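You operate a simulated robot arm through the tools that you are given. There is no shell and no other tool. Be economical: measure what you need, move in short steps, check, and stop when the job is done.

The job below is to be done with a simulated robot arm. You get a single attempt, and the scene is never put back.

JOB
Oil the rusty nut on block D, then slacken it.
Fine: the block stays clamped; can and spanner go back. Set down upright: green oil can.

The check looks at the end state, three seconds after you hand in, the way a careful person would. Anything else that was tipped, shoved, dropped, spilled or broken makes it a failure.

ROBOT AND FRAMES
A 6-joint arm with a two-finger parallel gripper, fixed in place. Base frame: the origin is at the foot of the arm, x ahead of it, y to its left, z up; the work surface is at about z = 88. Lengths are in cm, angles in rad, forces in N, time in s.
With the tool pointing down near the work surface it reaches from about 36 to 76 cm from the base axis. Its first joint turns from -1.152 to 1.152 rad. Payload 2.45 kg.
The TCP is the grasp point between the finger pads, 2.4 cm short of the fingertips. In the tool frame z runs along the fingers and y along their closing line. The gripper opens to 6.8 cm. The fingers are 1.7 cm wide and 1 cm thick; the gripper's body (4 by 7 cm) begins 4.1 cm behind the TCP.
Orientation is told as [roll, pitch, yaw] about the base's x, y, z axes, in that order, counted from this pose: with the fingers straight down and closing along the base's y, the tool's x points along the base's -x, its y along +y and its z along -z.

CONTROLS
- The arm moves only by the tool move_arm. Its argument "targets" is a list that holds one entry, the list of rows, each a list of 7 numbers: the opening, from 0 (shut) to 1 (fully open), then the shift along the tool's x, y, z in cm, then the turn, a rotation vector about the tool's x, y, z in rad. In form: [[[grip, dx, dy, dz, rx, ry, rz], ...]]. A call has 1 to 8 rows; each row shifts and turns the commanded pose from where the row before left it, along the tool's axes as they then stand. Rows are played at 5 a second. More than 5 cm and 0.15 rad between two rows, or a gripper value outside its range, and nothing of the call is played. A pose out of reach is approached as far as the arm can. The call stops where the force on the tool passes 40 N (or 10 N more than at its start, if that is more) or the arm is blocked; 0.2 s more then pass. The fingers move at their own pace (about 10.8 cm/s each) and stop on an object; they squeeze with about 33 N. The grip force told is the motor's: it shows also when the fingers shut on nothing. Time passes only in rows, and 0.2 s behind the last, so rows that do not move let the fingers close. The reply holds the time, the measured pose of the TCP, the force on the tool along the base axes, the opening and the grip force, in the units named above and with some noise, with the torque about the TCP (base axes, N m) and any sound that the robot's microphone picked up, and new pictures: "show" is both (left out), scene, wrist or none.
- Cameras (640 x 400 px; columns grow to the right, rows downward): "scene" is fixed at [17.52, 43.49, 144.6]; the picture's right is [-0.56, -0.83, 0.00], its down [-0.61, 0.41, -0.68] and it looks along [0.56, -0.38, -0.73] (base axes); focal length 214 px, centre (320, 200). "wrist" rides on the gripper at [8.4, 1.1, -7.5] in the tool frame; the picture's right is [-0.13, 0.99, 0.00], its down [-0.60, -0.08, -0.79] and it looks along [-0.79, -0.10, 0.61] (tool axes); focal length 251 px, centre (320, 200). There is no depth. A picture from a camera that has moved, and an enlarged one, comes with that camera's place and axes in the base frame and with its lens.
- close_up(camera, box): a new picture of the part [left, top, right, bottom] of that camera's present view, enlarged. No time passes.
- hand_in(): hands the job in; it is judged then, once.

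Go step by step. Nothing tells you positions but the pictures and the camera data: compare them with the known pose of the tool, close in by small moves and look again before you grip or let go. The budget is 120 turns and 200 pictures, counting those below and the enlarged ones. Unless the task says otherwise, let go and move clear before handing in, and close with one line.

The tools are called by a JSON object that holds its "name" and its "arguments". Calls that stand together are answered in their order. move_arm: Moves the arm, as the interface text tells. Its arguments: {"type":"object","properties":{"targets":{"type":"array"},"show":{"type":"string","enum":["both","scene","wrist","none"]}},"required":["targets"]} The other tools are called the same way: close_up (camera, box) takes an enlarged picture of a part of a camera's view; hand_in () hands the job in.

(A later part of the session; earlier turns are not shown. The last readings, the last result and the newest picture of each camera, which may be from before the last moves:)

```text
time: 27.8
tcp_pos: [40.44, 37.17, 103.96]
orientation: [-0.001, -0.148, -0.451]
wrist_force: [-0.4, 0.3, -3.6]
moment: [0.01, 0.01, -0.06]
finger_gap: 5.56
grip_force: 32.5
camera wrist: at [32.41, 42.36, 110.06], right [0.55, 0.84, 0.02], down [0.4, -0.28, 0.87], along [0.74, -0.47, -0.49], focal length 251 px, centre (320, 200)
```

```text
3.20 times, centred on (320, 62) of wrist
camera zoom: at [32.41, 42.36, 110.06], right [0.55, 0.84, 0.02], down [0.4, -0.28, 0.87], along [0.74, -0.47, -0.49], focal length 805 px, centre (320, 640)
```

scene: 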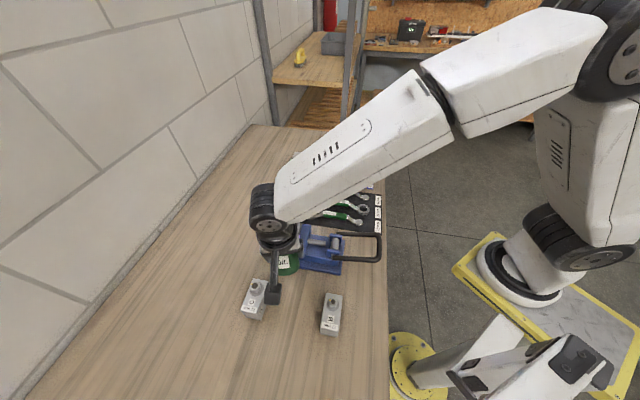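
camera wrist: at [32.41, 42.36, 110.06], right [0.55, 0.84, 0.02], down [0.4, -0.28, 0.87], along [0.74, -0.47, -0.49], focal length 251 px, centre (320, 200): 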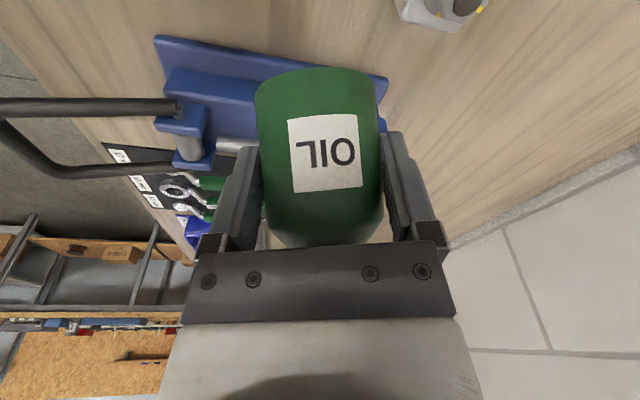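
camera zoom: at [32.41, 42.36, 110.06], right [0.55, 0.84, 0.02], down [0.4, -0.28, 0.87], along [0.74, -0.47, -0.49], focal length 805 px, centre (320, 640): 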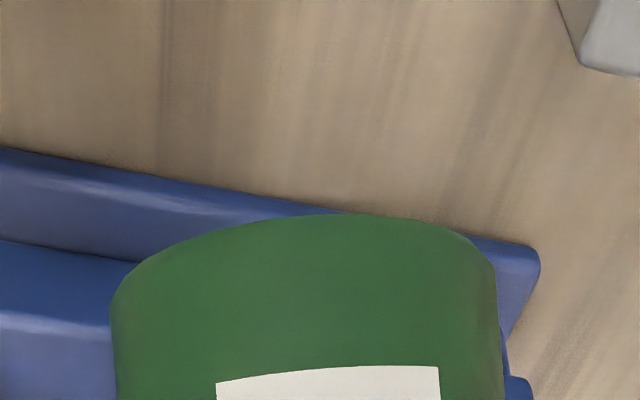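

The tip is computed at (50.0, 31.0, 107.7). I'll lower 5 cm so it is just above the bolt end.

{"name": "move_arm", "arguments": {"targets": [[[0.3, 0.185, 0, 1.236, 0, 0, 0], [0.3, 0.185, 0, 1.236, 0, 0, 0], [0.3, 0.185, 0, 1.236, 0, 0, 0], [0.3, 0.185, 0, 1.236, 0, 0, 0], [0.3, 0, 0, 0, 0, 0, 0]]]}}

{"name": "close_up", "arguments": {"camera": "scene", "box": [230, 170, 350, 290]}}

```text
time: 29.0
tcp_pos: [40.36, 37.27, 98.85]
orientation: [0.002, -0.147, -0.451]
wrist_force: [3.4, 0.6, 5.1]
moment: [-0.62, -0.84, 0.27]
finger_gap: 5.56
grip_force: 32.6
camera wrist: at [32.39, 42.39, 105.09], right [0.55, 0.84, 0.02], down [0.4, -0.28, 0.87], along [0.74, -0.47, -0.49], focal length 251 px, centre (320, 200)
```

scene: 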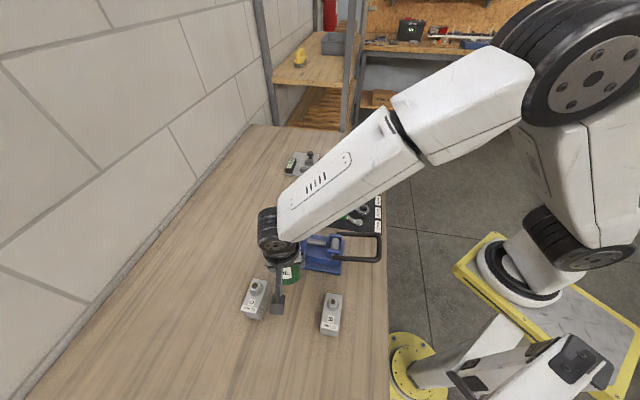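
wrist: 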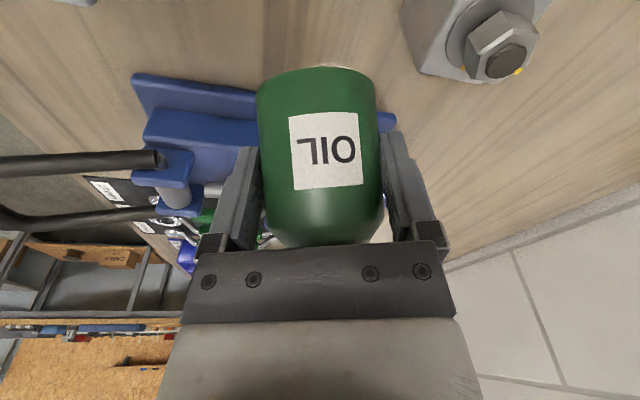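

```text
3.33 times, centred on (290, 230) of scene
camera zoom: at [17.52, 43.48, 144.61], right [-0.56, -0.83, 0.0], down [-0.61, 0.41, -0.68], along [0.56, -0.38, -0.73], focal length 715 px, centre (420, 100)
```

zoom: 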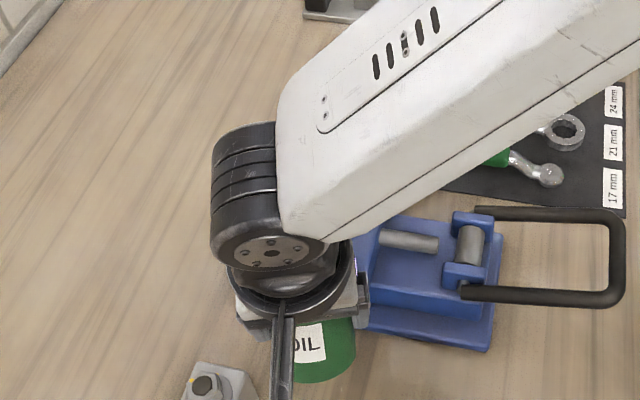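

The force and torque show the spout tip touching the bolt end, which confirms it is over the nut. I'll raise it about 1 cm and then tilt further about the tip.

{"name": "move_arm", "arguments": {"targets": [[[0.3, -0.16, 0, -1.09, 0, 0, 0], [0.3, 0, 0, 0, 0, 0, 0]]], "show": "none"}}

{"name": "move_arm", "arguments": {"targets": [[[0.3, 0.158, 0, -0.88, 0, 0.075, 0], [0.3, 0.158, 0, -0.88, 0, 0.075, 0], [0.3, 0.158, 0, -0.88, 0, 0.075, 0], [0.3, 0.158, 0, -0.88, 0, 0.075, 0], [0.3, 0, 0, 0, 0, 0, 0], [0.3, 0, 0, 0, 0, 0, 0]]]}}

{"name": "close_up", "arguments": {"camera": "scene", "box": [230, 170, 350, 290]}}

```text
time: 29.6
tcp_pos: [40.32, 37.11, 99.91]
orientation: [-0.003, -0.145, -0.451]
wrist_force: [0.4, -0.3, -3.9]
moment: [0.03, 0.01, -0.01]
finger_gap: 5.56
grip_force: 32.5
```

```text
time: 31.0
tcp_pos: [39.71, 37.41, 103.45]
orientation: [-0.002, 0.153, -0.453]
wrist_force: [0.1, -0.3, -2.9]
moment: [-0.01, 0.0, 0.0]
finger_gap: 5.58
grip_force: 32.7
camera wrist: at [33.75, 41.67, 112.14], right [0.55, 0.84, -0.02], down [0.61, -0.38, 0.69], along [0.57, -0.39, -0.72], focal length 251 px, centre (320, 200)
```

scene: 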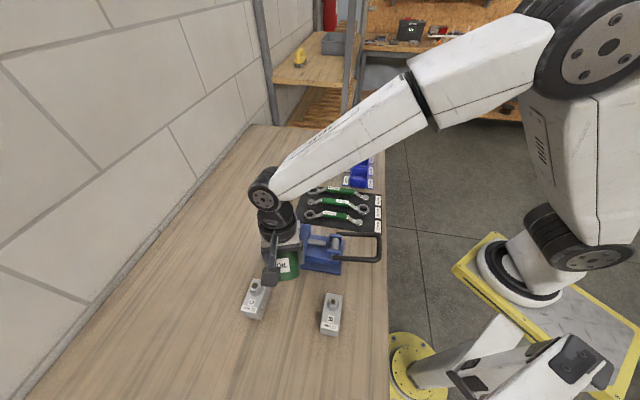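
wrist: 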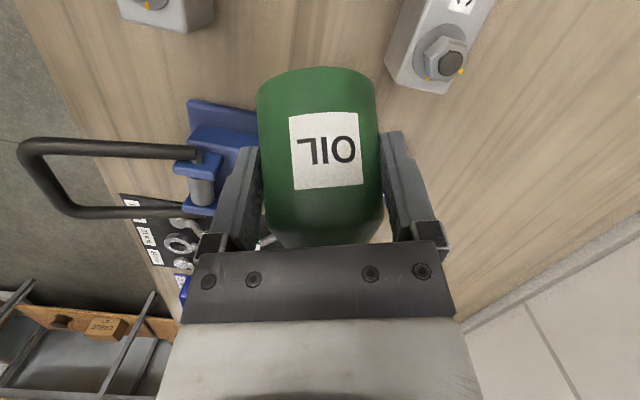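

```text
3.33 times, centred on (290, 230) of scene
camera zoom: at [17.52, 43.49, 144.6], right [-0.56, -0.83, 0.0], down [-0.61, 0.41, -0.68], along [0.56, -0.38, -0.73], focal length 715 px, centre (420, 100)
```

zoom: 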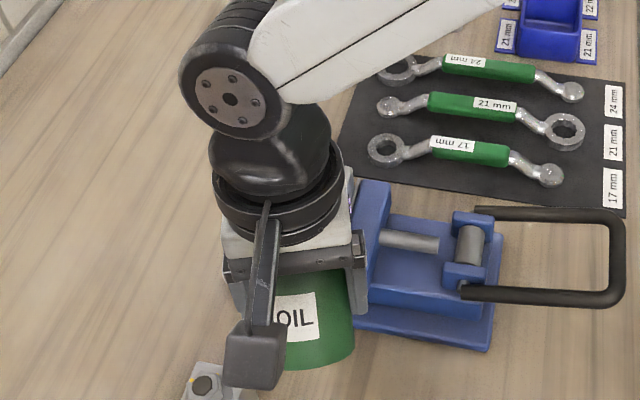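

No contact now and no sound yet at about 0.9 rad of tilt. I'll tilt further about the tip and wait for oil to flow.

{"name": "move_arm", "arguments": {"targets": [[[0.3, 0.158, 0, -0.88, 0, 0.075, 0], [0.3, 0.158, 0, -0.88, 0, 0.075, 0], [0.3, 0.158, 0, -0.88, 0, 0.075, 0], [0.3, 0.158, 0, -0.88, 0, 0.075, 0], [0.3, 0.158, 0, -0.88, 0, 0.075, 0], [0.3, 0.158, 0, -0.88, 0, 0.075, 0], [0.3, 0, 0, 0, 0, 0, 0], [0.3, 0, 0, 0, 0, 0, 0]]]}}

{"name": "close_up", "arguments": {"camera": "scene", "box": [230, 170, 350, 290]}}

```text
time: 32.8
tcp_pos: [40.39, 37.09, 108.62]
orientation: [0.0, 0.604, -0.451]
wrist_force: [-0.1, 0.1, -3.8]
moment: [0.0, -0.03, 0.01]
finger_gap: 5.59
grip_force: 33.8
camera wrist: at [38.56, 39.37, 119.58], right [0.53, 0.85, -0.07], down [0.82, -0.48, 0.31], along [0.23, -0.23, -0.95], focal length 251 px, centre (320, 200)
```

scene: 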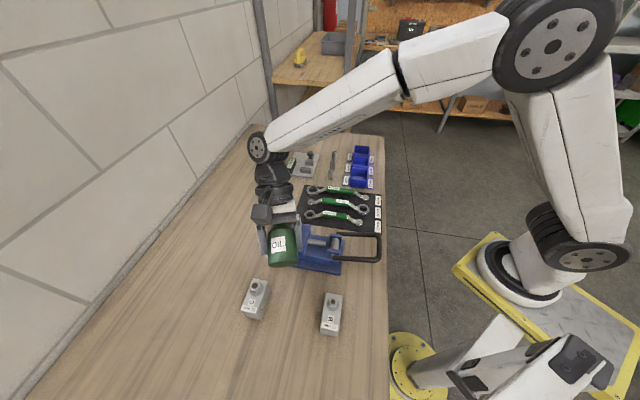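
wrist: 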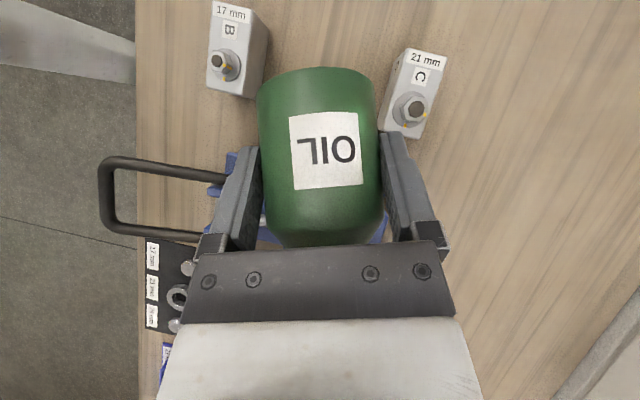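

```text
3.33 times, centred on (290, 230) of scene
camera zoom: at [17.52, 43.49, 144.6], right [-0.56, -0.83, 0.0], down [-0.61, 0.41, -0.68], along [0.56, -0.38, -0.73], focal length 715 px, centre (420, 100)
```

zoom: 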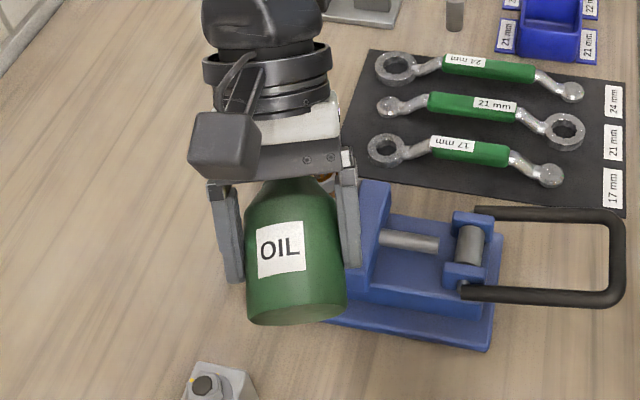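

Tilted well over (about 77°). I'll dwell here for a moment, and look for a sound or a force change.

{"name": "move_arm", "arguments": {"targets": [[[0.3, 0, 0, 0, 0, 0, 0], [0.3, 0, 0, 0, 0, 0, 0], [0.3, 0, 0, 0, 0, 0, 0], [0.3, 0, 0, 0, 0, 0, 0], [0.3, 0, 0, 0, 0, 0, 0], [0.3, 0, 0, 0, 0, 0, 0], [0.3, 0, 0, 0, 0, 0, 0], [0.3, 0, 0, 0, 0, 0, 0]]], "show": "none"}}

{"name": "close_up", "arguments": {"camera": "scene", "box": [270, 210, 310, 260]}}

```text
time: 34.6
tcp_pos: [40.39, 37.04, 108.73]
orientation: [-0.001, 0.602, -0.452]
wrist_force: [0.1, -0.3, -3.3]
moment: [0.02, -0.04, 0.0]
finger_gap: 5.56
grip_force: 33.3
```

```text
8.00 times, centred on (290, 235) of scene
camera zoom: at [17.52, 43.49, 144.6], right [-0.56, -0.83, 0.0], down [-0.61, 0.41, -0.68], along [0.56, -0.38, -0.73], focal length 1716 px, centre (560, -80)
```

zoom: 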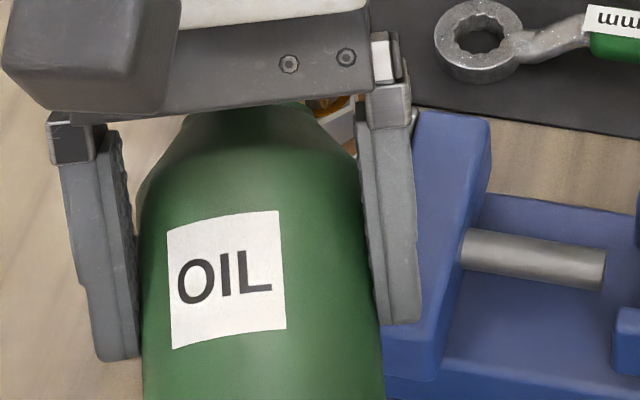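

There may be a wet orange patch by the bolt. I'll tilt the can back about the tip, then raise it to see the nut.

{"name": "move_arm", "arguments": {"targets": [[[0.3, -0.158, 0, 0.88, 0, -0.075, 0], [0.3, -0.158, 0, 0.88, 0, -0.075, 0], [0.3, -0.158, 0, 0.88, 0, -0.075, 0], [0.3, -0.158, 0, 0.88, 0, -0.075, 0], [0.3, -0.158, 0, 0.88, 0, -0.075, 0], [0.3, -0.158, 0, 0.88, 0, -0.075, 0], [0.3, -0.158, 0, 0.88, 0, -0.075, 0], [0.3, -0.158, 0, 0.88, 0, -0.075, 0]]], "show": "none"}}

{"name": "move_arm", "arguments": {"targets": [[[0.3, -0.158, 0, -0.1, 0, -0.075, 0], [0.3, -0.258, 0, -0.1, 0, -0.075, 0], [0.3, -0.36, 0, -0.1, 0, -0.075, 0], [0.3, -0.46, 0, -0.1, 0, -0.075, 0], [0.3, -0.56, 0, -0.1, 0, -0.075, 0], [0.3, -0.66, 0, -0.1, 0, -0.075, 0], [0.3, -0.76, 0, -0.1, 0, -0.075, 0], [0.3, -0.86, 0, -0.1, 0, -0.075, 0]]], "show": "wrist"}}

```text
time: 36.4
tcp_pos: [39.37, 37.59, 101.6]
orientation: [-0.001, 0.001, -0.449]
wrist_force: [-0.3, -0.4, -4.4]
moment: [-0.01, 0.03, 0.03]
finger_gap: 5.58
grip_force: 33.5
```

```text
time: 38.2
tcp_pos: [42.7, 36.09, 103.73]
orientation: [0.0, -0.598, -0.45]
wrist_force: [0.3, -0.5, -3.8]
moment: [0.03, 0.04, 0.0]
finger_gap: 5.55
grip_force: 32.7
camera wrist: at [33.11, 42.03, 105.23], right [0.53, 0.85, 0.07], down [0.01, -0.09, 1.0], along [0.85, -0.53, -0.06], focal length 251 px, centre (320, 200)
```

wrist: 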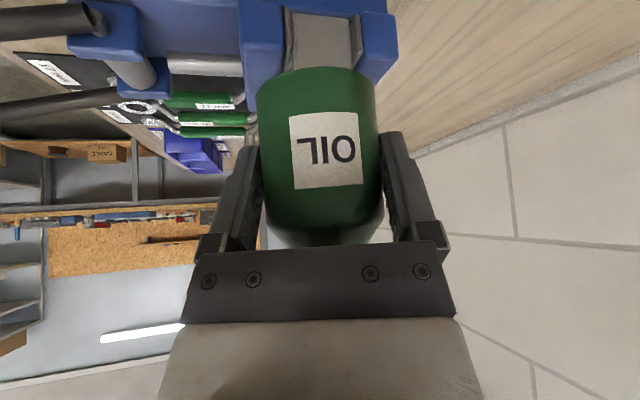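

{"name": "move_arm", "arguments": {"targets": [[[0.3, -0.7, 0, -0.9, 0, -0.075, 0], [0.3, -0.75, 0, -0.85, 0, -0.075, 0], [0.3, -0.85, 0, -0.92, 0, 0, 0], [0.3, -0.85, 0, -0.92, 0, 0, 0], [0.3, -0.85, 0, -0.92, 0, 0, 0], [0.3, -0.85, 0, -0.92, 0, 0, 0]]], "show": "none"}}

{"name": "close_up", "arguments": {"camera": "wrist", "box": [240, 0, 400, 100]}}

```text
time: 39.6
tcp_pos: [42.66, 35.99, 111.17]
orientation: [-0.003, -0.746, -0.451]
wrist_force: [-0.3, 0.3, -3.8]
moment: [0.02, 0.05, -0.03]
finger_gap: 5.58
grip_force: 32.7
```

```text
4.00 times, centred on (320, 50) of wrist
camera zoom: at [33.15, 41.98, 110.89], right [0.52, 0.85, 0.09], down [-0.12, -0.03, 0.99], along [0.85, -0.52, 0.09], focal length 1006 px, centre (320, 800)
```

zoom: 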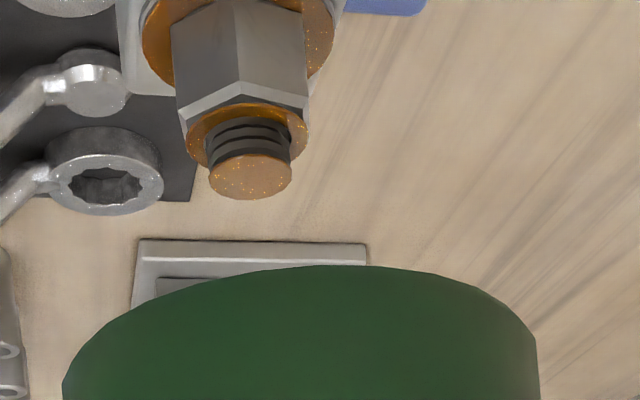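

The nut, washer and thread now have an amber, glossy ring, so it is oiled with no visible spill. I'll carry the can slowly back to its original spot near (68.2, 25.5), with the spout in its original direction.

{"name": "move_arm", "arguments": {"targets": [[[0.3, -0.981, 0.156, 0.911, 0.0099, 0, 0.0106], [0.3, -0.981, 0.156, 0.911, 0.0099, 0, 0.0106], [0.3, -0.981, 0.156, 0.911, 0.0099, 0, 0.0106], [0.3, -0.981, 0.156, 0.911, 0.0099, 0, 0.0106], [0.3, -0.981, 0.156, 0.911, 0.0099, 0, 0.0106], [0.3, -0.981, 0.156, 0.911, 0.0099, 0, 0.0106], [0.3, -0.981, 0.156, 0.911, 0.0099, 0, 0.0106]]], "show": "none"}}

{"name": "move_arm", "arguments": {"targets": [[[0.3, -0.965, 0.289, 0.895, 0.0099, 0, 0.0106], [0.3, -0.965, 0.289, 0.895, 0.0099, 0, 0.0106], [0.3, -0.965, 0.289, 0.895, 0.0099, 0, 0.0106], [0.3, -0.965, 0.289, 0.895, 0.0099, 0, 0.0106], [0.3, -0.965, 0.289, 0.895, 0.0099, 0, 0.0106], [0.3, -0.965, 0.289, 0.895, 0.0099, 0, 0.0106], [0.3, -0.965, 0.289, 0.895, 0.0099, 0, 0.0106]]], "show": "none"}}

{"name": "move_arm", "arguments": {"targets": [[[0.3, -0.942, 0.406, 0.874, 0.0099, 0, 0.0106], [0.3, -0.942, 0.406, 0.874, 0.0099, 0, 0.0106], [0.3, -0.942, 0.406, 0.874, 0.0099, 0, 0.0106], [0.3, -0.942, 0.406, 0.874, 0.0099, 0, 0.0106], [0.3, -0.942, 0.406, 0.874, 0.0099, 0, 0.0106], [0.3, -0.942, 0.406, 0.874, 0.0099, 0, 0.0106], [0.3, 0, 0, 0, 0, 0, 0]]]}}

{"name": "close_up", "arguments": {"camera": "scene", "box": [250, 195, 330, 255]}}

```text
time: 41.2
tcp_pos: [51.55, 32.68, 111.11]
orientation: [-0.003, -0.749, -0.552]
wrist_force: [0.3, 0.9, -3.1]
moment: [0.0, 0.0, -0.01]
finger_gap: 5.6
grip_force: 32.8
```

```text
time: 42.8
tcp_pos: [60.25, 28.98, 111.06]
orientation: [-0.002, -0.749, -0.654]
wrist_force: [1.0, 0.4, -3.4]
moment: [0.01, 0.02, 0.02]
finger_gap: 5.58
grip_force: 33.3
```

```text
time: 44.4
tcp_pos: [67.77, 25.93, 111.14]
orientation: [-0.005, -0.747, -0.742]
wrist_force: [-0.6, -0.2, -3.3]
moment: [0.02, 0.04, 0.01]
finger_gap: 5.58
grip_force: 32.4
camera wrist: at [60.25, 34.52, 110.88], right [0.74, 0.67, 0.09], down [-0.12, 0.01, 0.99], along [0.66, -0.75, 0.09], focal length 251 px, centre (320, 200)
```

scene: 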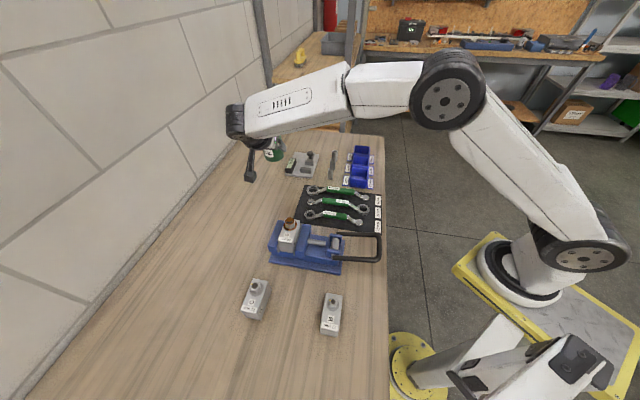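
wrist: 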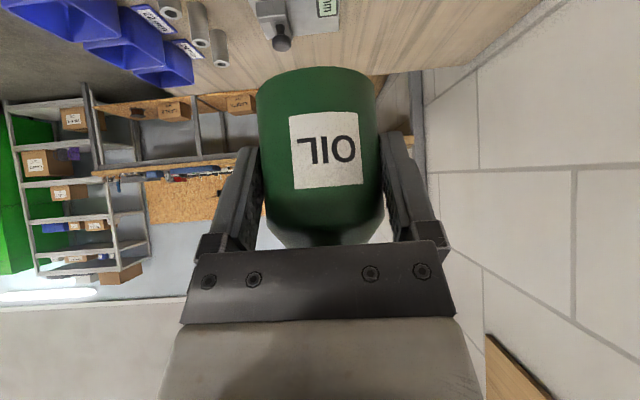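

```text
6.67 times, centred on (290, 225) of scene
camera zoom: at [17.53, 43.49, 144.6], right [-0.56, -0.83, 0.0], down [-0.61, 0.41, -0.68], along [0.56, -0.38, -0.73], focal length 1430 px, centre (520, 33)
```

zoom: 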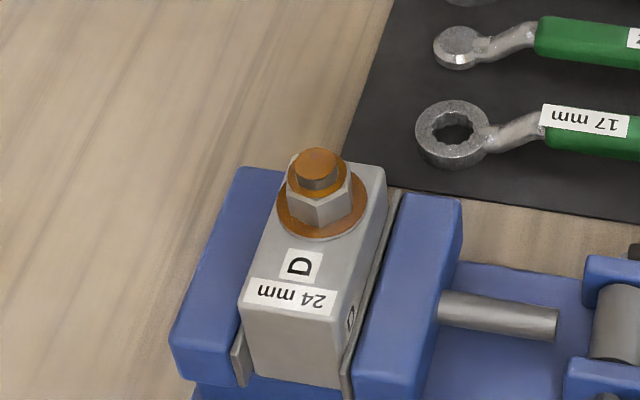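

The nut is clearly oiled. Now I'll lower the can slowly to the table.

{"name": "move_arm", "arguments": {"targets": [[[0.3, 1.02, 0, 1.1, 0, 0, 0], [0.3, 1.02, 0, 1.1, 0, 0, 0], [0.3, 1.02, 0, 1.1, 0, 0, 0], [0.3, 1.02, 0, 1.1, 0, 0, 0], [0.3, 1.02, 0, 1.1, 0, 0, 0], [0.3, 1.02, 0, 1.1, 0, 0, 0], [0.3, 1.02, 0, 1.1, 0, 0, 0], [0.3, 1.02, 0, 1.1, 0, 0, 0]]], "show": "none"}}

{"name": "move_arm", "arguments": {"targets": [[[0.3, 1.02, 0, 1.1, 0, 0, 0], [0.3, 1.02, 0, 1.1, 0, 0, 0], [0.3, 1.02, 0, 1.1, 0, 0, 0], [0.3, 0.68, 0, 0.733, 0, 0, 0], [0.3, 0, 0, 0, 0, 0, 0]]]}}

{"name": "close_up", "arguments": {"camera": "scene", "box": [230, 150, 320, 220]}}

```text
time: 46.2
tcp_pos: [67.81, 25.86, 99.08]
orientation: [-0.003, -0.749, -0.741]
wrist_force: [-0.3, 0.4, -3.5]
moment: [0.04, 0.03, -0.02]
finger_gap: 5.54
grip_force: 32.9
```

```text
time: 47.4
tcp_pos: [67.73, 25.99, 93.57]
orientation: [-0.003, -0.749, -0.741]
wrist_force: [-0.9, -0.4, -3.4]
moment: [0.0, 0.06, 0.0]
finger_gap: 5.56
grip_force: 32.8
camera wrist: at [60.21, 34.52, 93.36], right [0.74, 0.67, 0.09], down [-0.12, 0.01, 0.99], along [0.66, -0.75, 0.09], focal length 251 px, centre (320, 200)
```

scene: 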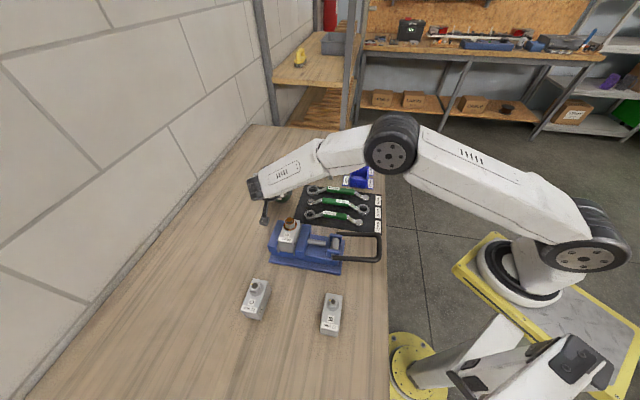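
wrist: 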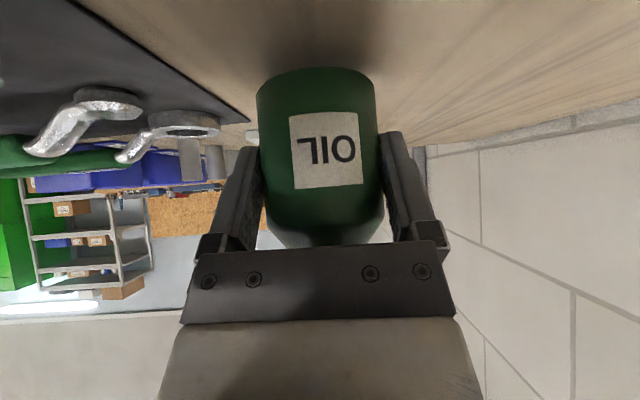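

```text
5.71 times, centred on (275, 185) of scene
camera zoom: at [17.52, 43.49, 144.6], right [-0.56, -0.83, 0.0], down [-0.61, 0.41, -0.68], along [0.56, -0.38, -0.73], focal length 1226 px, centre (577, 286)
```

zoom: 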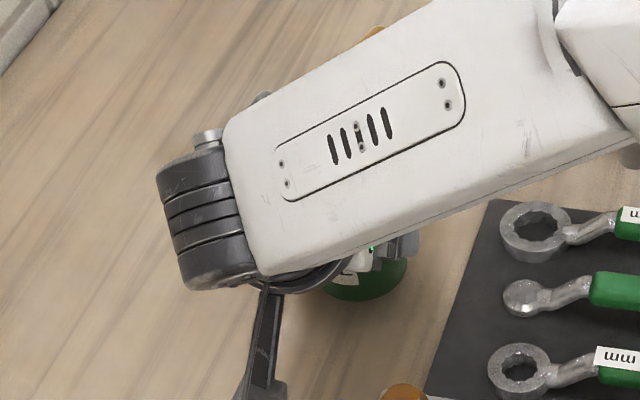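

It's about 1.3 cm above the table. I'll lower the last bit gently until contact.

{"name": "move_arm", "arguments": {"targets": [[[0.3, 0.272, 0, 0.293, 0, 0, 0], [0.3, 0.272, 0, 0.293, 0, 0, 0], [0.3, 0.27, 0, 0.29, 0, 0, 0], [0.3, 0, 0, 0, 0, 0, 0]]], "show": "none"}}

{"name": "move_arm", "arguments": {"targets": [[[0.3, 0.068, 0, 0.073, 0, 0, 0], [0.3, 0, 0, 0, 0, 0, 0]]], "show": "none"}}

```text
time: 48.4
tcp_pos: [67.75, 25.98, 92.58]
orientation: [-0.003, -0.749, -0.741]
wrist_force: [0.3, -0.3, -1.8]
moment: [0.03, 0.05, 0.0]
finger_gap: 5.57
grip_force: 33.1
```

```text
time: 49.0
tcp_pos: [67.84, 26.0, 92.55]
orientation: [-0.002, -0.751, -0.742]
wrist_force: [-4.2, -1.3, 7.9]
moment: [0.12, 0.31, 0.08]
finger_gap: 5.59
grip_force: 32.6
```

The can is in contact with the table. I'll relax slightly and open gradually so it settles upright.

{"name": "move_arm", "arguments": {"targets": [[[0.3, -0.068, 0, -0.073, 0, 0, 0], [0.8, 0, 0, 0, 0, 0, 0], [0.84, 0, 0, 0, 0, 0, 0], [0.87, 0, 0, 0, 0, 0, 0], [0.9, 0, 0, 0, 0, 0, 0], [1, 0, 0, 0, 0, 0, 0], [1, 0, 0, 0, 0, 0, 0]]], "show": "wrist"}}

```text
time: 50.6
tcp_pos: [67.67, 25.96, 92.36]
orientation: [-0.004, -0.749, -0.742]
wrist_force: [0.1, -0.3, -0.6]
moment: [0.02, -0.01, -0.01]
finger_gap: 6.78
grip_force: 0.0
camera wrist: at [60.23, 34.49, 92.2], right [0.74, 0.67, 0.09], down [-0.12, 0.01, 0.99], along [0.66, -0.75, 0.09], focal length 251 px, centre (320, 200)
```

wrist: 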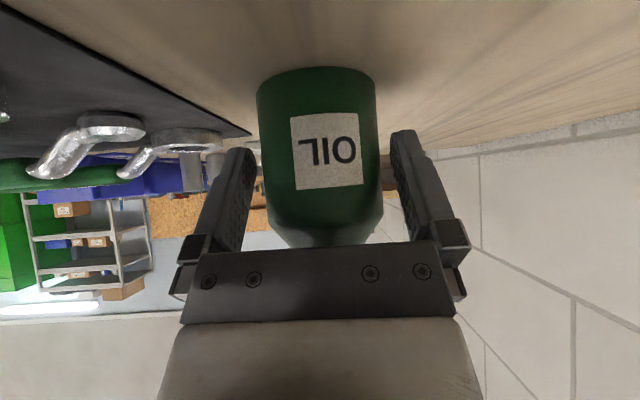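

Released and standing. I'll back straight out along the fingers.

{"name": "move_arm", "arguments": {"targets": [[[1, 0, 0, -1.5, 0, 0, 0], [1, 0, 0, -3, 0, 0, 0], [1, 0, 0, -4, 0, 0, 0], [1, 0, 0, -4, 0, 0, 0], [1, 0, 0, -4, 0, 0, 0], [1, -2, 0, -4, 0, 0, 0], [1, -2, 0, -4, 0, 0, 0]]]}}

{"name": "close_up", "arguments": {"camera": "scene", "box": [250, 140, 400, 234]}}

```text
time: 52.2
tcp_pos: [57.79, 35.44, 113.21]
orientation: [-0.005, -0.75, -0.741]
wrist_force: [-0.2, -0.1, -0.4]
moment: [-0.02, -0.01, -0.02]
finger_gap: 6.8
grip_force: 0.0
camera wrist: at [50.19, 43.88, 112.9], right [0.74, 0.67, 0.09], down [-0.12, 0.01, 0.99], along [0.66, -0.75, 0.09], focal length 251 px, centre (320, 200)
```

scene: 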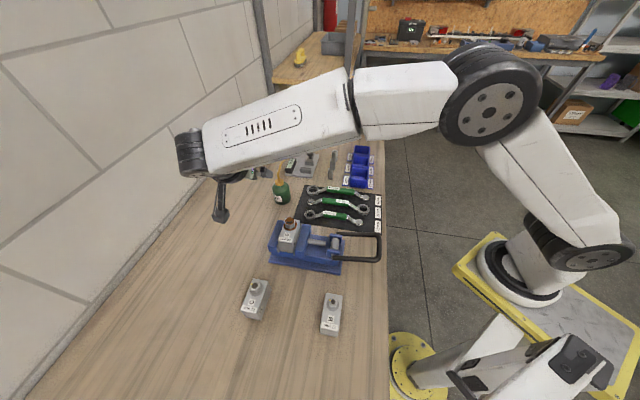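
wrist: 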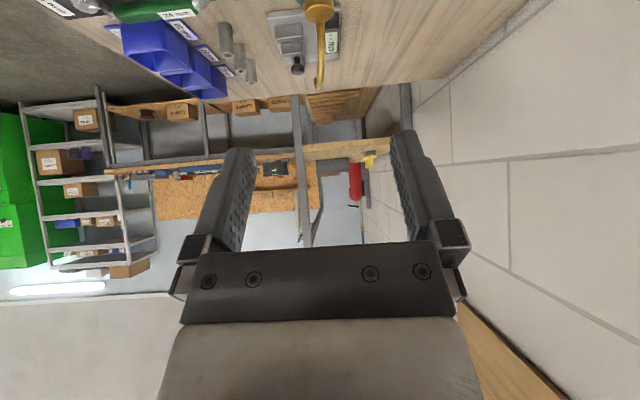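

```text
4.26 times, centred on (325, 187) of scene
camera zoom: at [17.51, 43.48, 144.6], right [-0.56, -0.83, 0.0], down [-0.61, 0.41, -0.68], along [0.56, -0.38, -0.73], focal length 913 px, centre (299, 255)
```

zoom: 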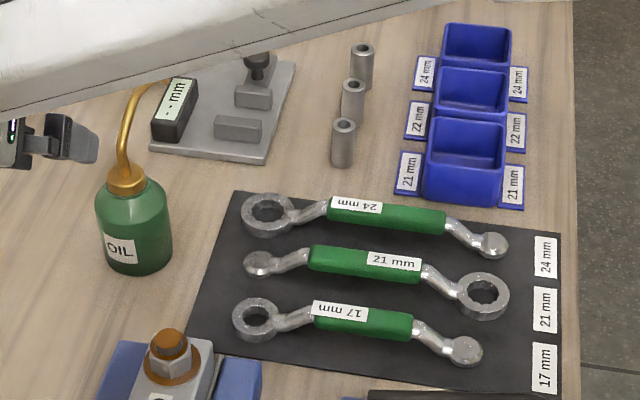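

The can stands upright almost exactly where it was. Next I take the 24 mm spanner: I'll bring the tool upright, turn it to yaw 0.8 and hover above the handle near (58, 7).

{"name": "move_arm", "arguments": {"targets": [[[1, 0, 0, 0, 0, 0.15, 0], [1, 0, 0, 0, 0, 0.15, 0], [1, 0, 0, 0, 0, 0.15, 0], [1, 0, 0, 0, 0, 0.15, 0], [1, 0, 0, 0, 0, 0.15, 0], [1, 0, 0, 0, 0, 0, -0.14], [1, 0, 0, 0, 0, 0, -0.14], [1, 0, 0, 0, 0, 0, -0.14]]], "show": "none"}}

{"name": "move_arm", "arguments": {"targets": [[[1, 0, 0, 0, 0, 0, -0.14], [1, 0, 0, 0, 0, 0, -0.14], [1, 0, 0, 0, 0, 0, -0.14], [1, 0, 0, 0, 0, 0, -0.14], [1, 0, 0, 0, 0, 0, -0.14], [1, 0, 0, 0, 0, 0, -0.14], [1, 0, 0, 0, 0, 0, -0.14], [1, 0, 0, 0, 0, 0, -0.14]]], "show": "none"}}

{"name": "move_arm", "arguments": {"targets": [[[1, 3.37, -3.33, 0, 0, 0, 0], [1, 3.37, -3.33, 0, 0, 0, 0], [1, 3.37, -3.33, 0, 0, 0, 0], [1, 3.37, -3.33, 0, 0, 0, 0], [1, 3.37, -3.33, 0, 0, 0, 0], [1, 3.37, -3.33, 0, 0, 0, 0]]]}}

{"name": "close_up", "arguments": {"camera": "wrist", "box": [200, 0, 440, 150]}}

```text
time: 54.0
tcp_pos: [57.52, 35.31, 113.08]
orientation: [-0.002, 0.003, -0.321]
wrist_force: [0.6, -0.5, 0.3]
moment: [-0.03, -0.06, -0.01]
finger_gap: 6.81
grip_force: 0.0
```

```text
time: 55.8
tcp_pos: [57.64, 35.34, 113.19]
orientation: [0.001, 0.0, 0.8]
wrist_force: [0.5, -0.1, 0.0]
moment: [0.0, -0.03, 0.0]
finger_gap: 6.8
grip_force: 0.0
```

```text
time: 57.2
tcp_pos: [57.76, 6.83, 113.04]
orientation: [0.002, 0.001, 0.797]
wrist_force: [0.9, -0.2, 0.0]
moment: [0.02, 0.03, 0.01]
finger_gap: 6.81
grip_force: 0.0
camera wrist: at [51.1, 1.69, 120.63], right [-0.62, 0.79, 0.0], down [0.48, 0.38, 0.79], along [0.62, 0.49, -0.61], focal length 251 px, centre (320, 200)
```

scene: 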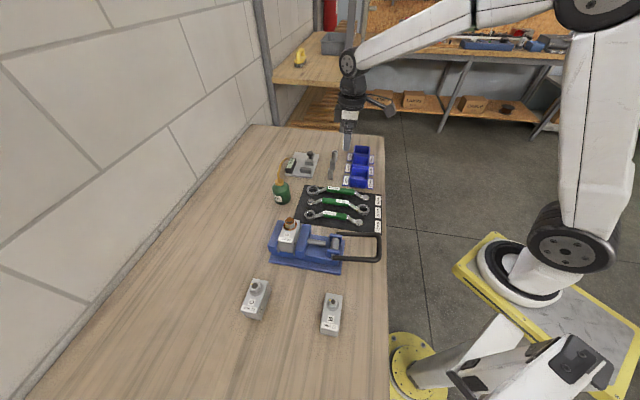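
wrist: 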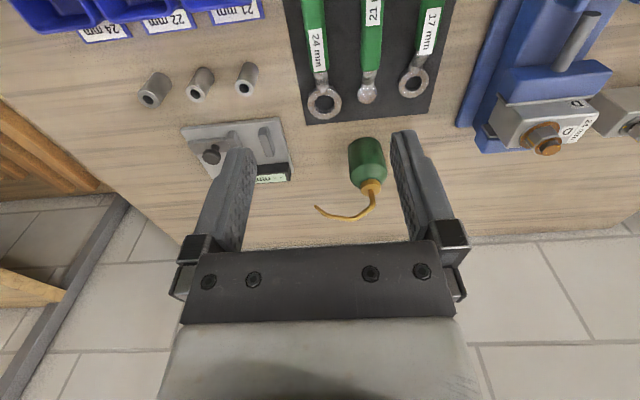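

```text
2.67 times, centred on (320, 75) of wrist
camera zoom: at [51.1, 1.69, 120.63], right [-0.62, 0.79, 0.0], down [0.48, 0.38, 0.79], along [0.62, 0.49, -0.61], focal length 670 px, centre (320, 533)
```

zoom: 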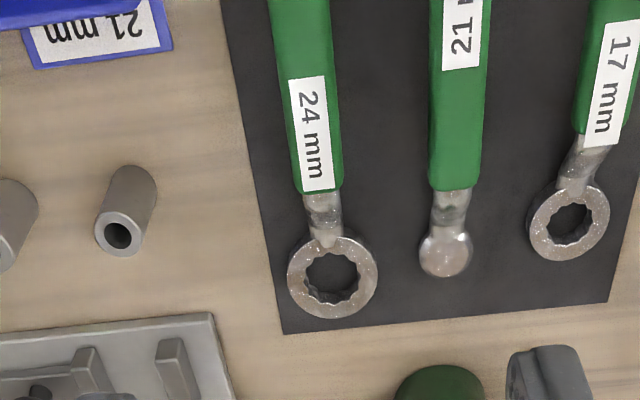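

The 24 mm ring is a 12-point ring at (65.6, 13.9), and the handle runs at about 0.765 rad with its centre near (58.4, 7.0). I'll align and descend with the gripper partly open.

{"name": "move_arm", "arguments": {"targets": [[[0.65, -0.57, -0.34, 0, 0, 0, 0.032], [0.65, 0, 0, 4, 0, 0, 0], [0.65, 0, 0, 4, 0, 0, 0], [0.65, 0, 0, 4, 0, 0, 0], [0.65, 0, 0, 4, 0, 0, 0], [0.65, 0, 0, 0, 0, 0, 0]]]}}

{"name": "close_up", "arguments": {"camera": "scene", "box": [290, 150, 400, 234]}}

{"name": "close_up", "arguments": {"camera": "wrist", "box": [160, 0, 480, 200]}}

```text
time: 58.6
tcp_pos: [58.28, 7.01, 97.03]
orientation: [0.0, 0.002, 0.764]
wrist_force: [-0.2, 0.7, 0.0]
moment: [0.02, 0.02, 0.01]
finger_gap: 4.41
grip_force: 0.1
camera wrist: at [51.63, 2.12, 104.66], right [-0.59, 0.81, 0.0], down [0.49, 0.36, 0.79], along [0.64, 0.47, -0.61], focal length 251 px, centre (320, 200)
```

scene: 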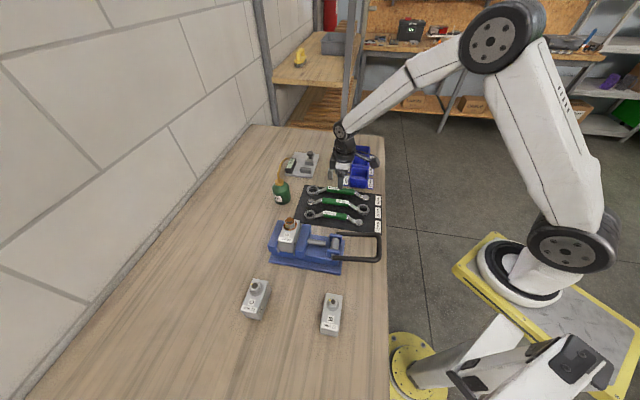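
wrist: 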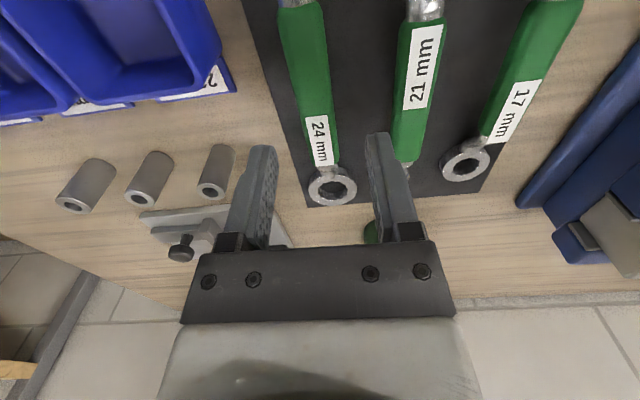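

```text
4.76 times, centred on (345, 192) of scene
camera zoom: at [17.52, 43.49, 144.6], right [-0.56, -0.83, 0.0], down [-0.61, 0.41, -0.68], along [0.56, -0.38, -0.73], focal length 1021 px, centre (201, 238)
```

zoom: 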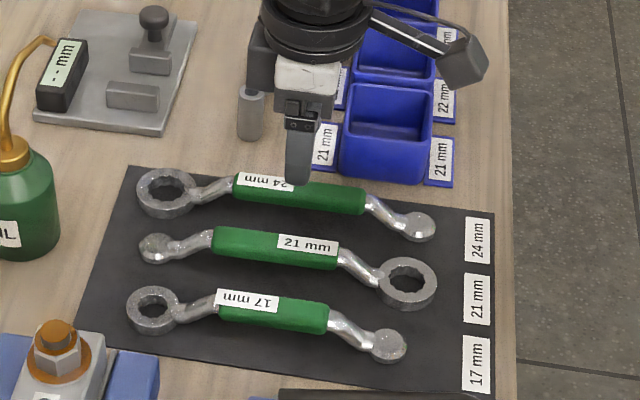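

```text
2.00 times, centred on (320, 100) of wrist
camera zoom: at [51.63, 2.12, 104.66], right [-0.59, 0.81, 0.0], down [0.49, 0.36, 0.79], along [0.64, 0.47, -0.61], focal length 503 px, centre (320, 400)
```

zoom: 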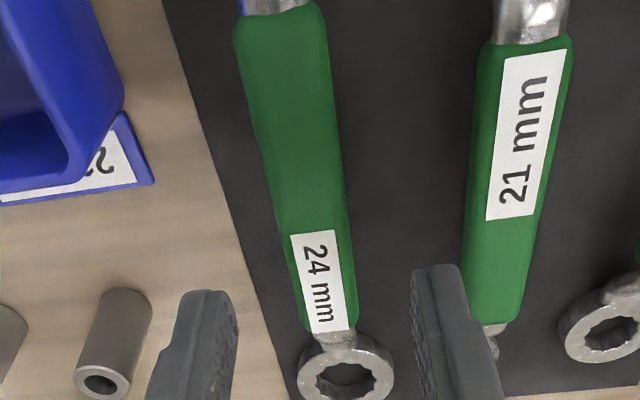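

The handle centreline is about 0.2–0.3 cm to one side of the gripper. I'll correct that and go down to z≈91.2.

{"name": "move_arm", "arguments": {"targets": [[[0.65, 0, -0.22, 2, 0, 0, 0], [0.65, 0, 0, 2, 0, 0, 0], [0.65, 0, 0, 1.2, 0, 0, 0], [0.65, 0, 0, 0.6, 0, 0, 0], [0.65, 0, 0, 0, 0, 0, 0]]], "show": "wrist"}}

{"name": "close_up", "arguments": {"camera": "scene", "box": [290, 150, 400, 234]}}

```text
time: 59.8
tcp_pos: [58.45, 6.82, 91.33]
orientation: [0.0, 0.002, 0.764]
wrist_force: [0.8, 0.0, 0.8]
moment: [0.03, -0.03, 0.0]
finger_gap: 4.4
grip_force: 0.0
camera wrist: at [51.76, 1.99, 98.84], right [-0.59, 0.81, 0.0], down [0.49, 0.36, 0.79], along [0.64, 0.47, -0.61], focal length 251 px, centre (320, 200)
```

wrist: 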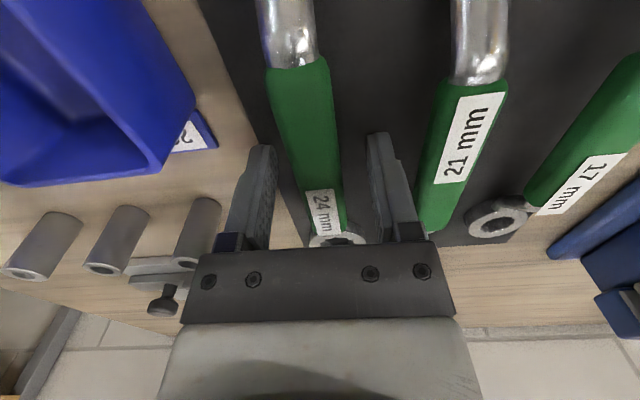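

```text
4.76 times, centred on (345, 192) of scene
camera zoom: at [17.52, 43.49, 144.6], right [-0.56, -0.83, 0.0], down [-0.61, 0.41, -0.68], along [0.56, -0.38, -0.73], focal length 1021 px, centre (201, 238)
```

zoom: 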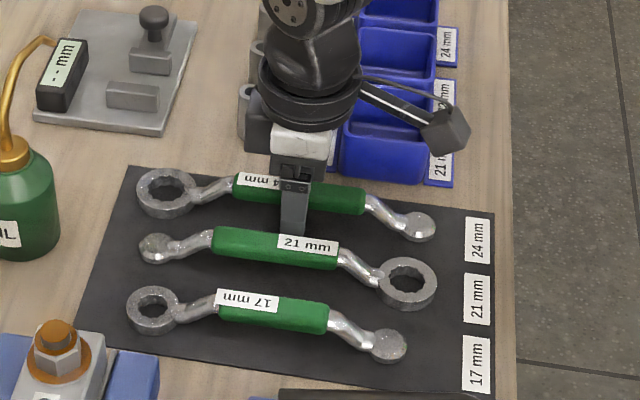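

The handle lies between the fingers. Closing.

{"name": "move_arm", "arguments": {"targets": [[[0.4, 0, 0, 0, 0, 0, 0], [0.1, 0, 0, 0, 0, 0, 0], [0.1, 0, 0, 0, 0, 0, 0]]], "show": "none"}}

{"name": "move_arm", "arguments": {"targets": [[[0.1, 0, 0, -0.5, 0, 0, 0], [0.1, 0, 0, -1, 0, 0, 0], [0.1, 0, 0, -1.5, 0, 0, 0], [0.1, 0, 0, -1.5, 0, 0, 0], [0.1, 0, 0, 0, 0, 0, 0]]]}}

{"name": "close_up", "arguments": {"camera": "scene", "box": [290, 150, 400, 234]}}

```text
time: 60.6
tcp_pos: [58.47, 6.93, 91.35]
orientation: [-0.001, 0.001, 0.765]
wrist_force: [0.4, 0.3, 0.1]
moment: [-0.07, -0.09, 0.12]
finger_gap: 2.18
grip_force: 32.9
```

```text
time: 61.8
tcp_pos: [58.51, 6.97, 95.83]
orientation: [0.002, 0.001, 0.763]
wrist_force: [0.3, -0.6, -2.5]
moment: [-0.03, 0.06, 0.01]
finger_gap: 2.18
grip_force: 32.8
camera wrist: at [51.78, 1.95, 103.36], right [-0.59, 0.81, 0.0], down [0.49, 0.36, 0.79], along [0.64, 0.47, -0.61], focal length 251 px, centre (320, 200)
```

scene: 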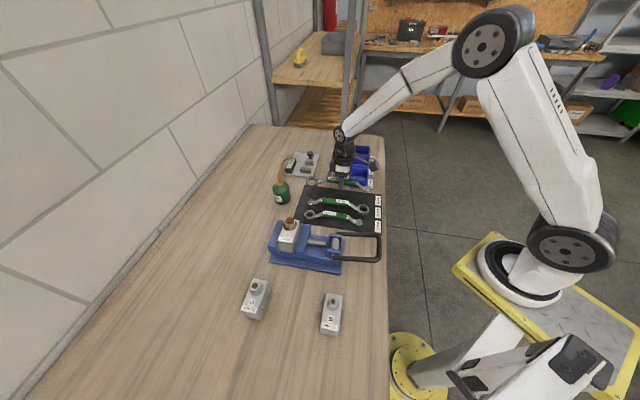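
wrist: 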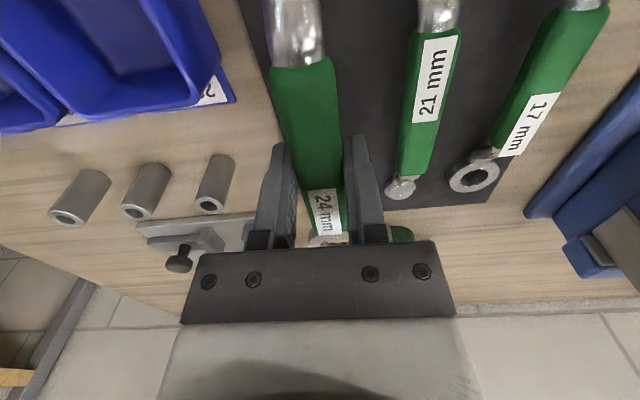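

```text
4.76 times, centred on (345, 192) of scene
camera zoom: at [17.52, 43.49, 144.6], right [-0.56, -0.83, 0.0], down [-0.61, 0.41, -0.68], along [0.56, -0.38, -0.73], focal length 1021 px, centre (201, 238)
```

zoom: 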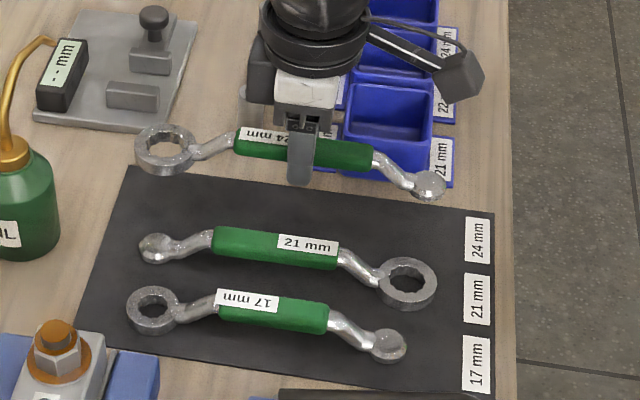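

Held level at 2.2 cm. I'll look at the ring's points and the nut's corners to choose the starting angle.

{"name": "close_up", "arguments": {"camera": "scene", "box": [314, 170, 338, 185]}}

{"name": "close_up", "arguments": {"camera": "scene", "box": [278, 212, 302, 230]}}

```text
16.00 times, centred on (326, 178) of scene
camera zoom: at [17.52, 43.49, 144.6], right [-0.56, -0.83, 0.0], down [-0.61, 0.41, -0.68], along [0.56, -0.38, -0.73], focal length 3432 px, centre (224, 560)
```

zoom: 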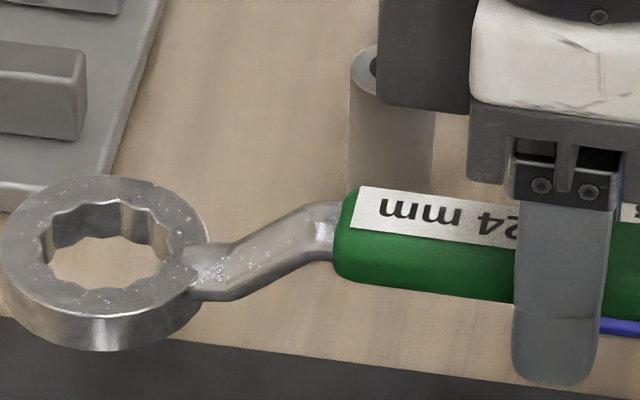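

```text
16.00 times, centred on (290, 221) of scene
camera zoom: at [17.52, 43.49, 144.6], right [-0.56, -0.83, 0.0], down [-0.61, 0.41, -0.68], along [0.56, -0.38, -0.73], focal length 3432 px, centre (800, -136)
```

zoom: 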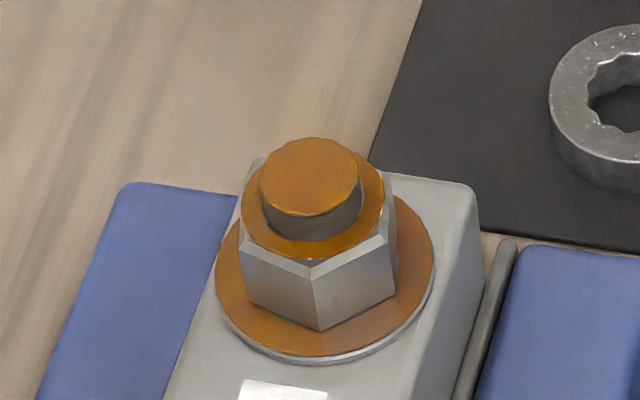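

I'll take one tighter view of the ring to read the position of its points.

{"name": "close_up", "arguments": {"camera": "scene", "box": [306, 176, 320, 185]}}

```text
16.00 times, centred on (313, 180) of scene
camera zoom: at [17.52, 43.49, 144.6], right [-0.56, -0.83, 0.0], down [-0.61, 0.41, -0.68], along [0.56, -0.38, -0.73], focal length 3432 px, centre (432, 512)
```

zoom: 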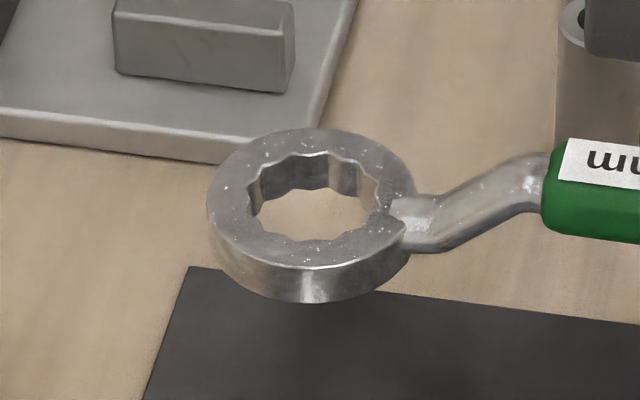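

The ring is a 12-point, and the nut's front corner points at about 147°. I'll raise the spanner well above everything and carry it to the vise, turning it so the handle comes out over the front of the block.

{"name": "move_arm", "arguments": {"targets": [[[0.1, 0, 0, -1.8, 0, 0, 0], [0.1, 0, 0, -1.9, 0, 0, 0], [0.1, 0, 0, -1.9, 0, 0, 0], [0.1, 0, 0, -1.9, 0, 0, 0], [0.1, 0, 0, -1.9, 0, 0, 0], [0.1, 0, 0, -1.9, 0, 0, 0]]], "show": "none"}}

{"name": "move_arm", "arguments": {"targets": [[[0.1, -0.244, 2.095, 0, 0, 0, 0.082], [0.1, -0.244, 2.095, 0, 0, 0, 0.082], [0.1, -0.244, 2.095, 0, 0, 0, 0.082], [0.1, -0.244, 2.095, 0, 0, 0, 0.082], [0.1, 0.444, 2.062, 0, 0, 0, 0.082], [0.1, 0.444, 2.062, 0, 0, 0, 0.082], [0.1, 0.444, 2.062, 0, 0, 0, 0.082], [0.1, 0.444, 2.062, 0, 0, 0, 0.082]]], "show": "scene"}}

```text
time: 63.2
tcp_pos: [58.41, 6.84, 107.21]
orientation: [0.0, 0.0, 0.763]
wrist_force: [-0.5, -0.8, -2.3]
moment: [0.02, 0.03, -0.01]
finger_gap: 2.15
grip_force: 33.1
```

```text
time: 65.0
tcp_pos: [50.19, 21.25, 107.16]
orientation: [0.0, 0.002, 0.106]
wrist_force: [0.7, 0.5, -2.7]
moment: [0.0, 0.07, 0.01]
finger_gap: 2.2
grip_force: 33.1
```

scene: 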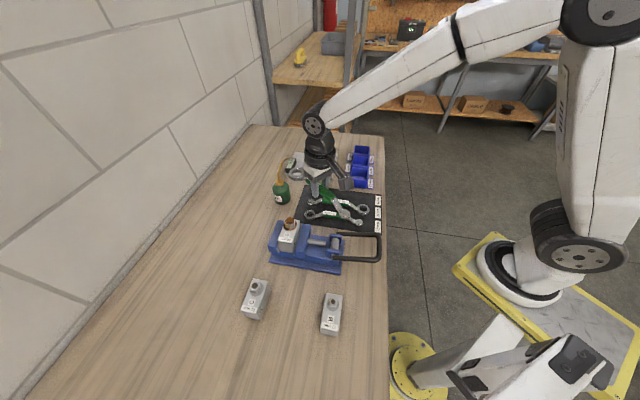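

{"name": "move_arm", "arguments": {"targets": [[[0.1, 1.085, 1.809, 0, 0, 0, 0.082], [0.1, 1.085, 1.809, 0, 0, 0, 0.082], [0.1, 1.085, 1.809, 0, 0, 0, 0.082], [0.1, 1.085, 1.809, 0, 0, 0, 0.082], [0.1, 1.609, 1.363, 0, 0, 0, 0.082], [0.1, 1.609, 1.363, 0, 0, 0, 0.082], [0.1, 1.609, 1.363, 0, 0, 0, 0.082], [0.1, 1.609, 1.363, 0, 0, 0, 0.082]]]}}

{"name": "close_up", "arguments": {"camera": "scene", "box": [250, 180, 330, 240]}}

{"name": "close_up", "arguments": {"camera": "wrist", "box": [240, 140, 400, 240]}}

```text
time: 66.8
tcp_pos: [41.63, 35.91, 107.07]
orientation: [-0.002, 0.002, -0.55]
wrist_force: [0.7, 0.5, -2.6]
moment: [0.02, 0.04, 0.0]
finger_gap: 2.18
grip_force: 32.8
camera wrist: at [35.18, 41.42, 114.6], right [0.63, 0.78, 0.0], down [0.48, -0.38, 0.79], along [0.62, -0.5, -0.61], focal length 251 px, centre (320, 200)
```

scene: 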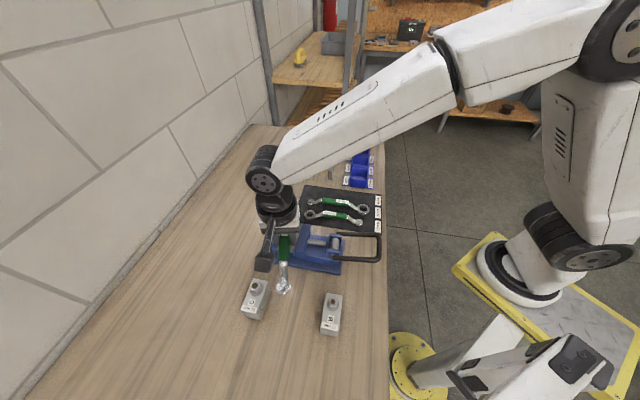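
wrist: 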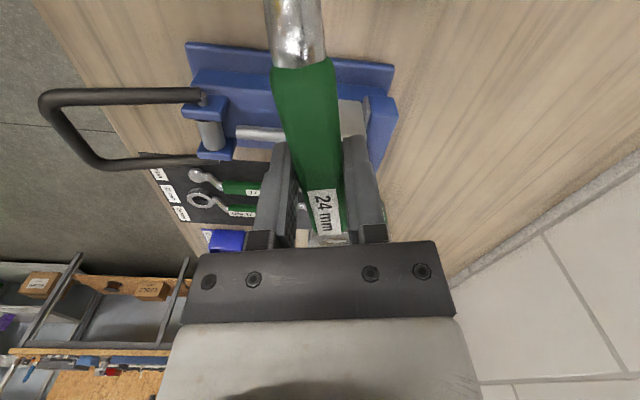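

```text
6.67 times, centred on (290, 210) of scene
camera zoom: at [17.52, 43.49, 144.6], right [-0.56, -0.83, 0.0], down [-0.61, 0.41, -0.68], along [0.56, -0.38, -0.73], focal length 1430 px, centre (520, 133)
```

zoom: 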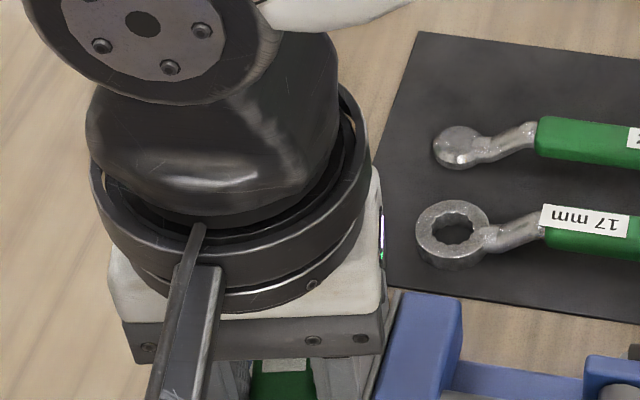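

```text
4.00 times, centred on (320, 190) of wrist
camera zoom: at [35.18, 41.42, 114.6], right [0.63, 0.78, 0.0], down [0.48, -0.38, 0.79], along [0.62, -0.5, -0.61], focal length 1006 px, centre (320, 240)
```

zoom: 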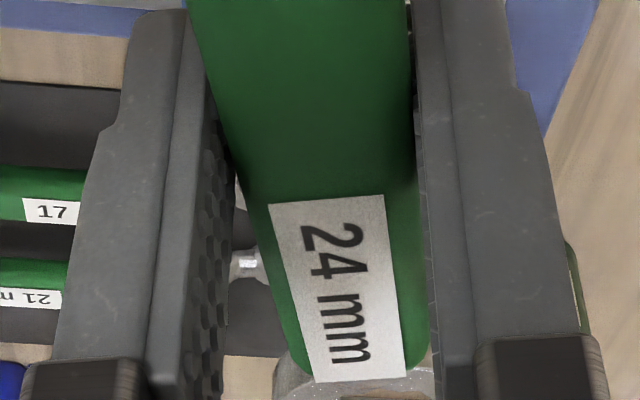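

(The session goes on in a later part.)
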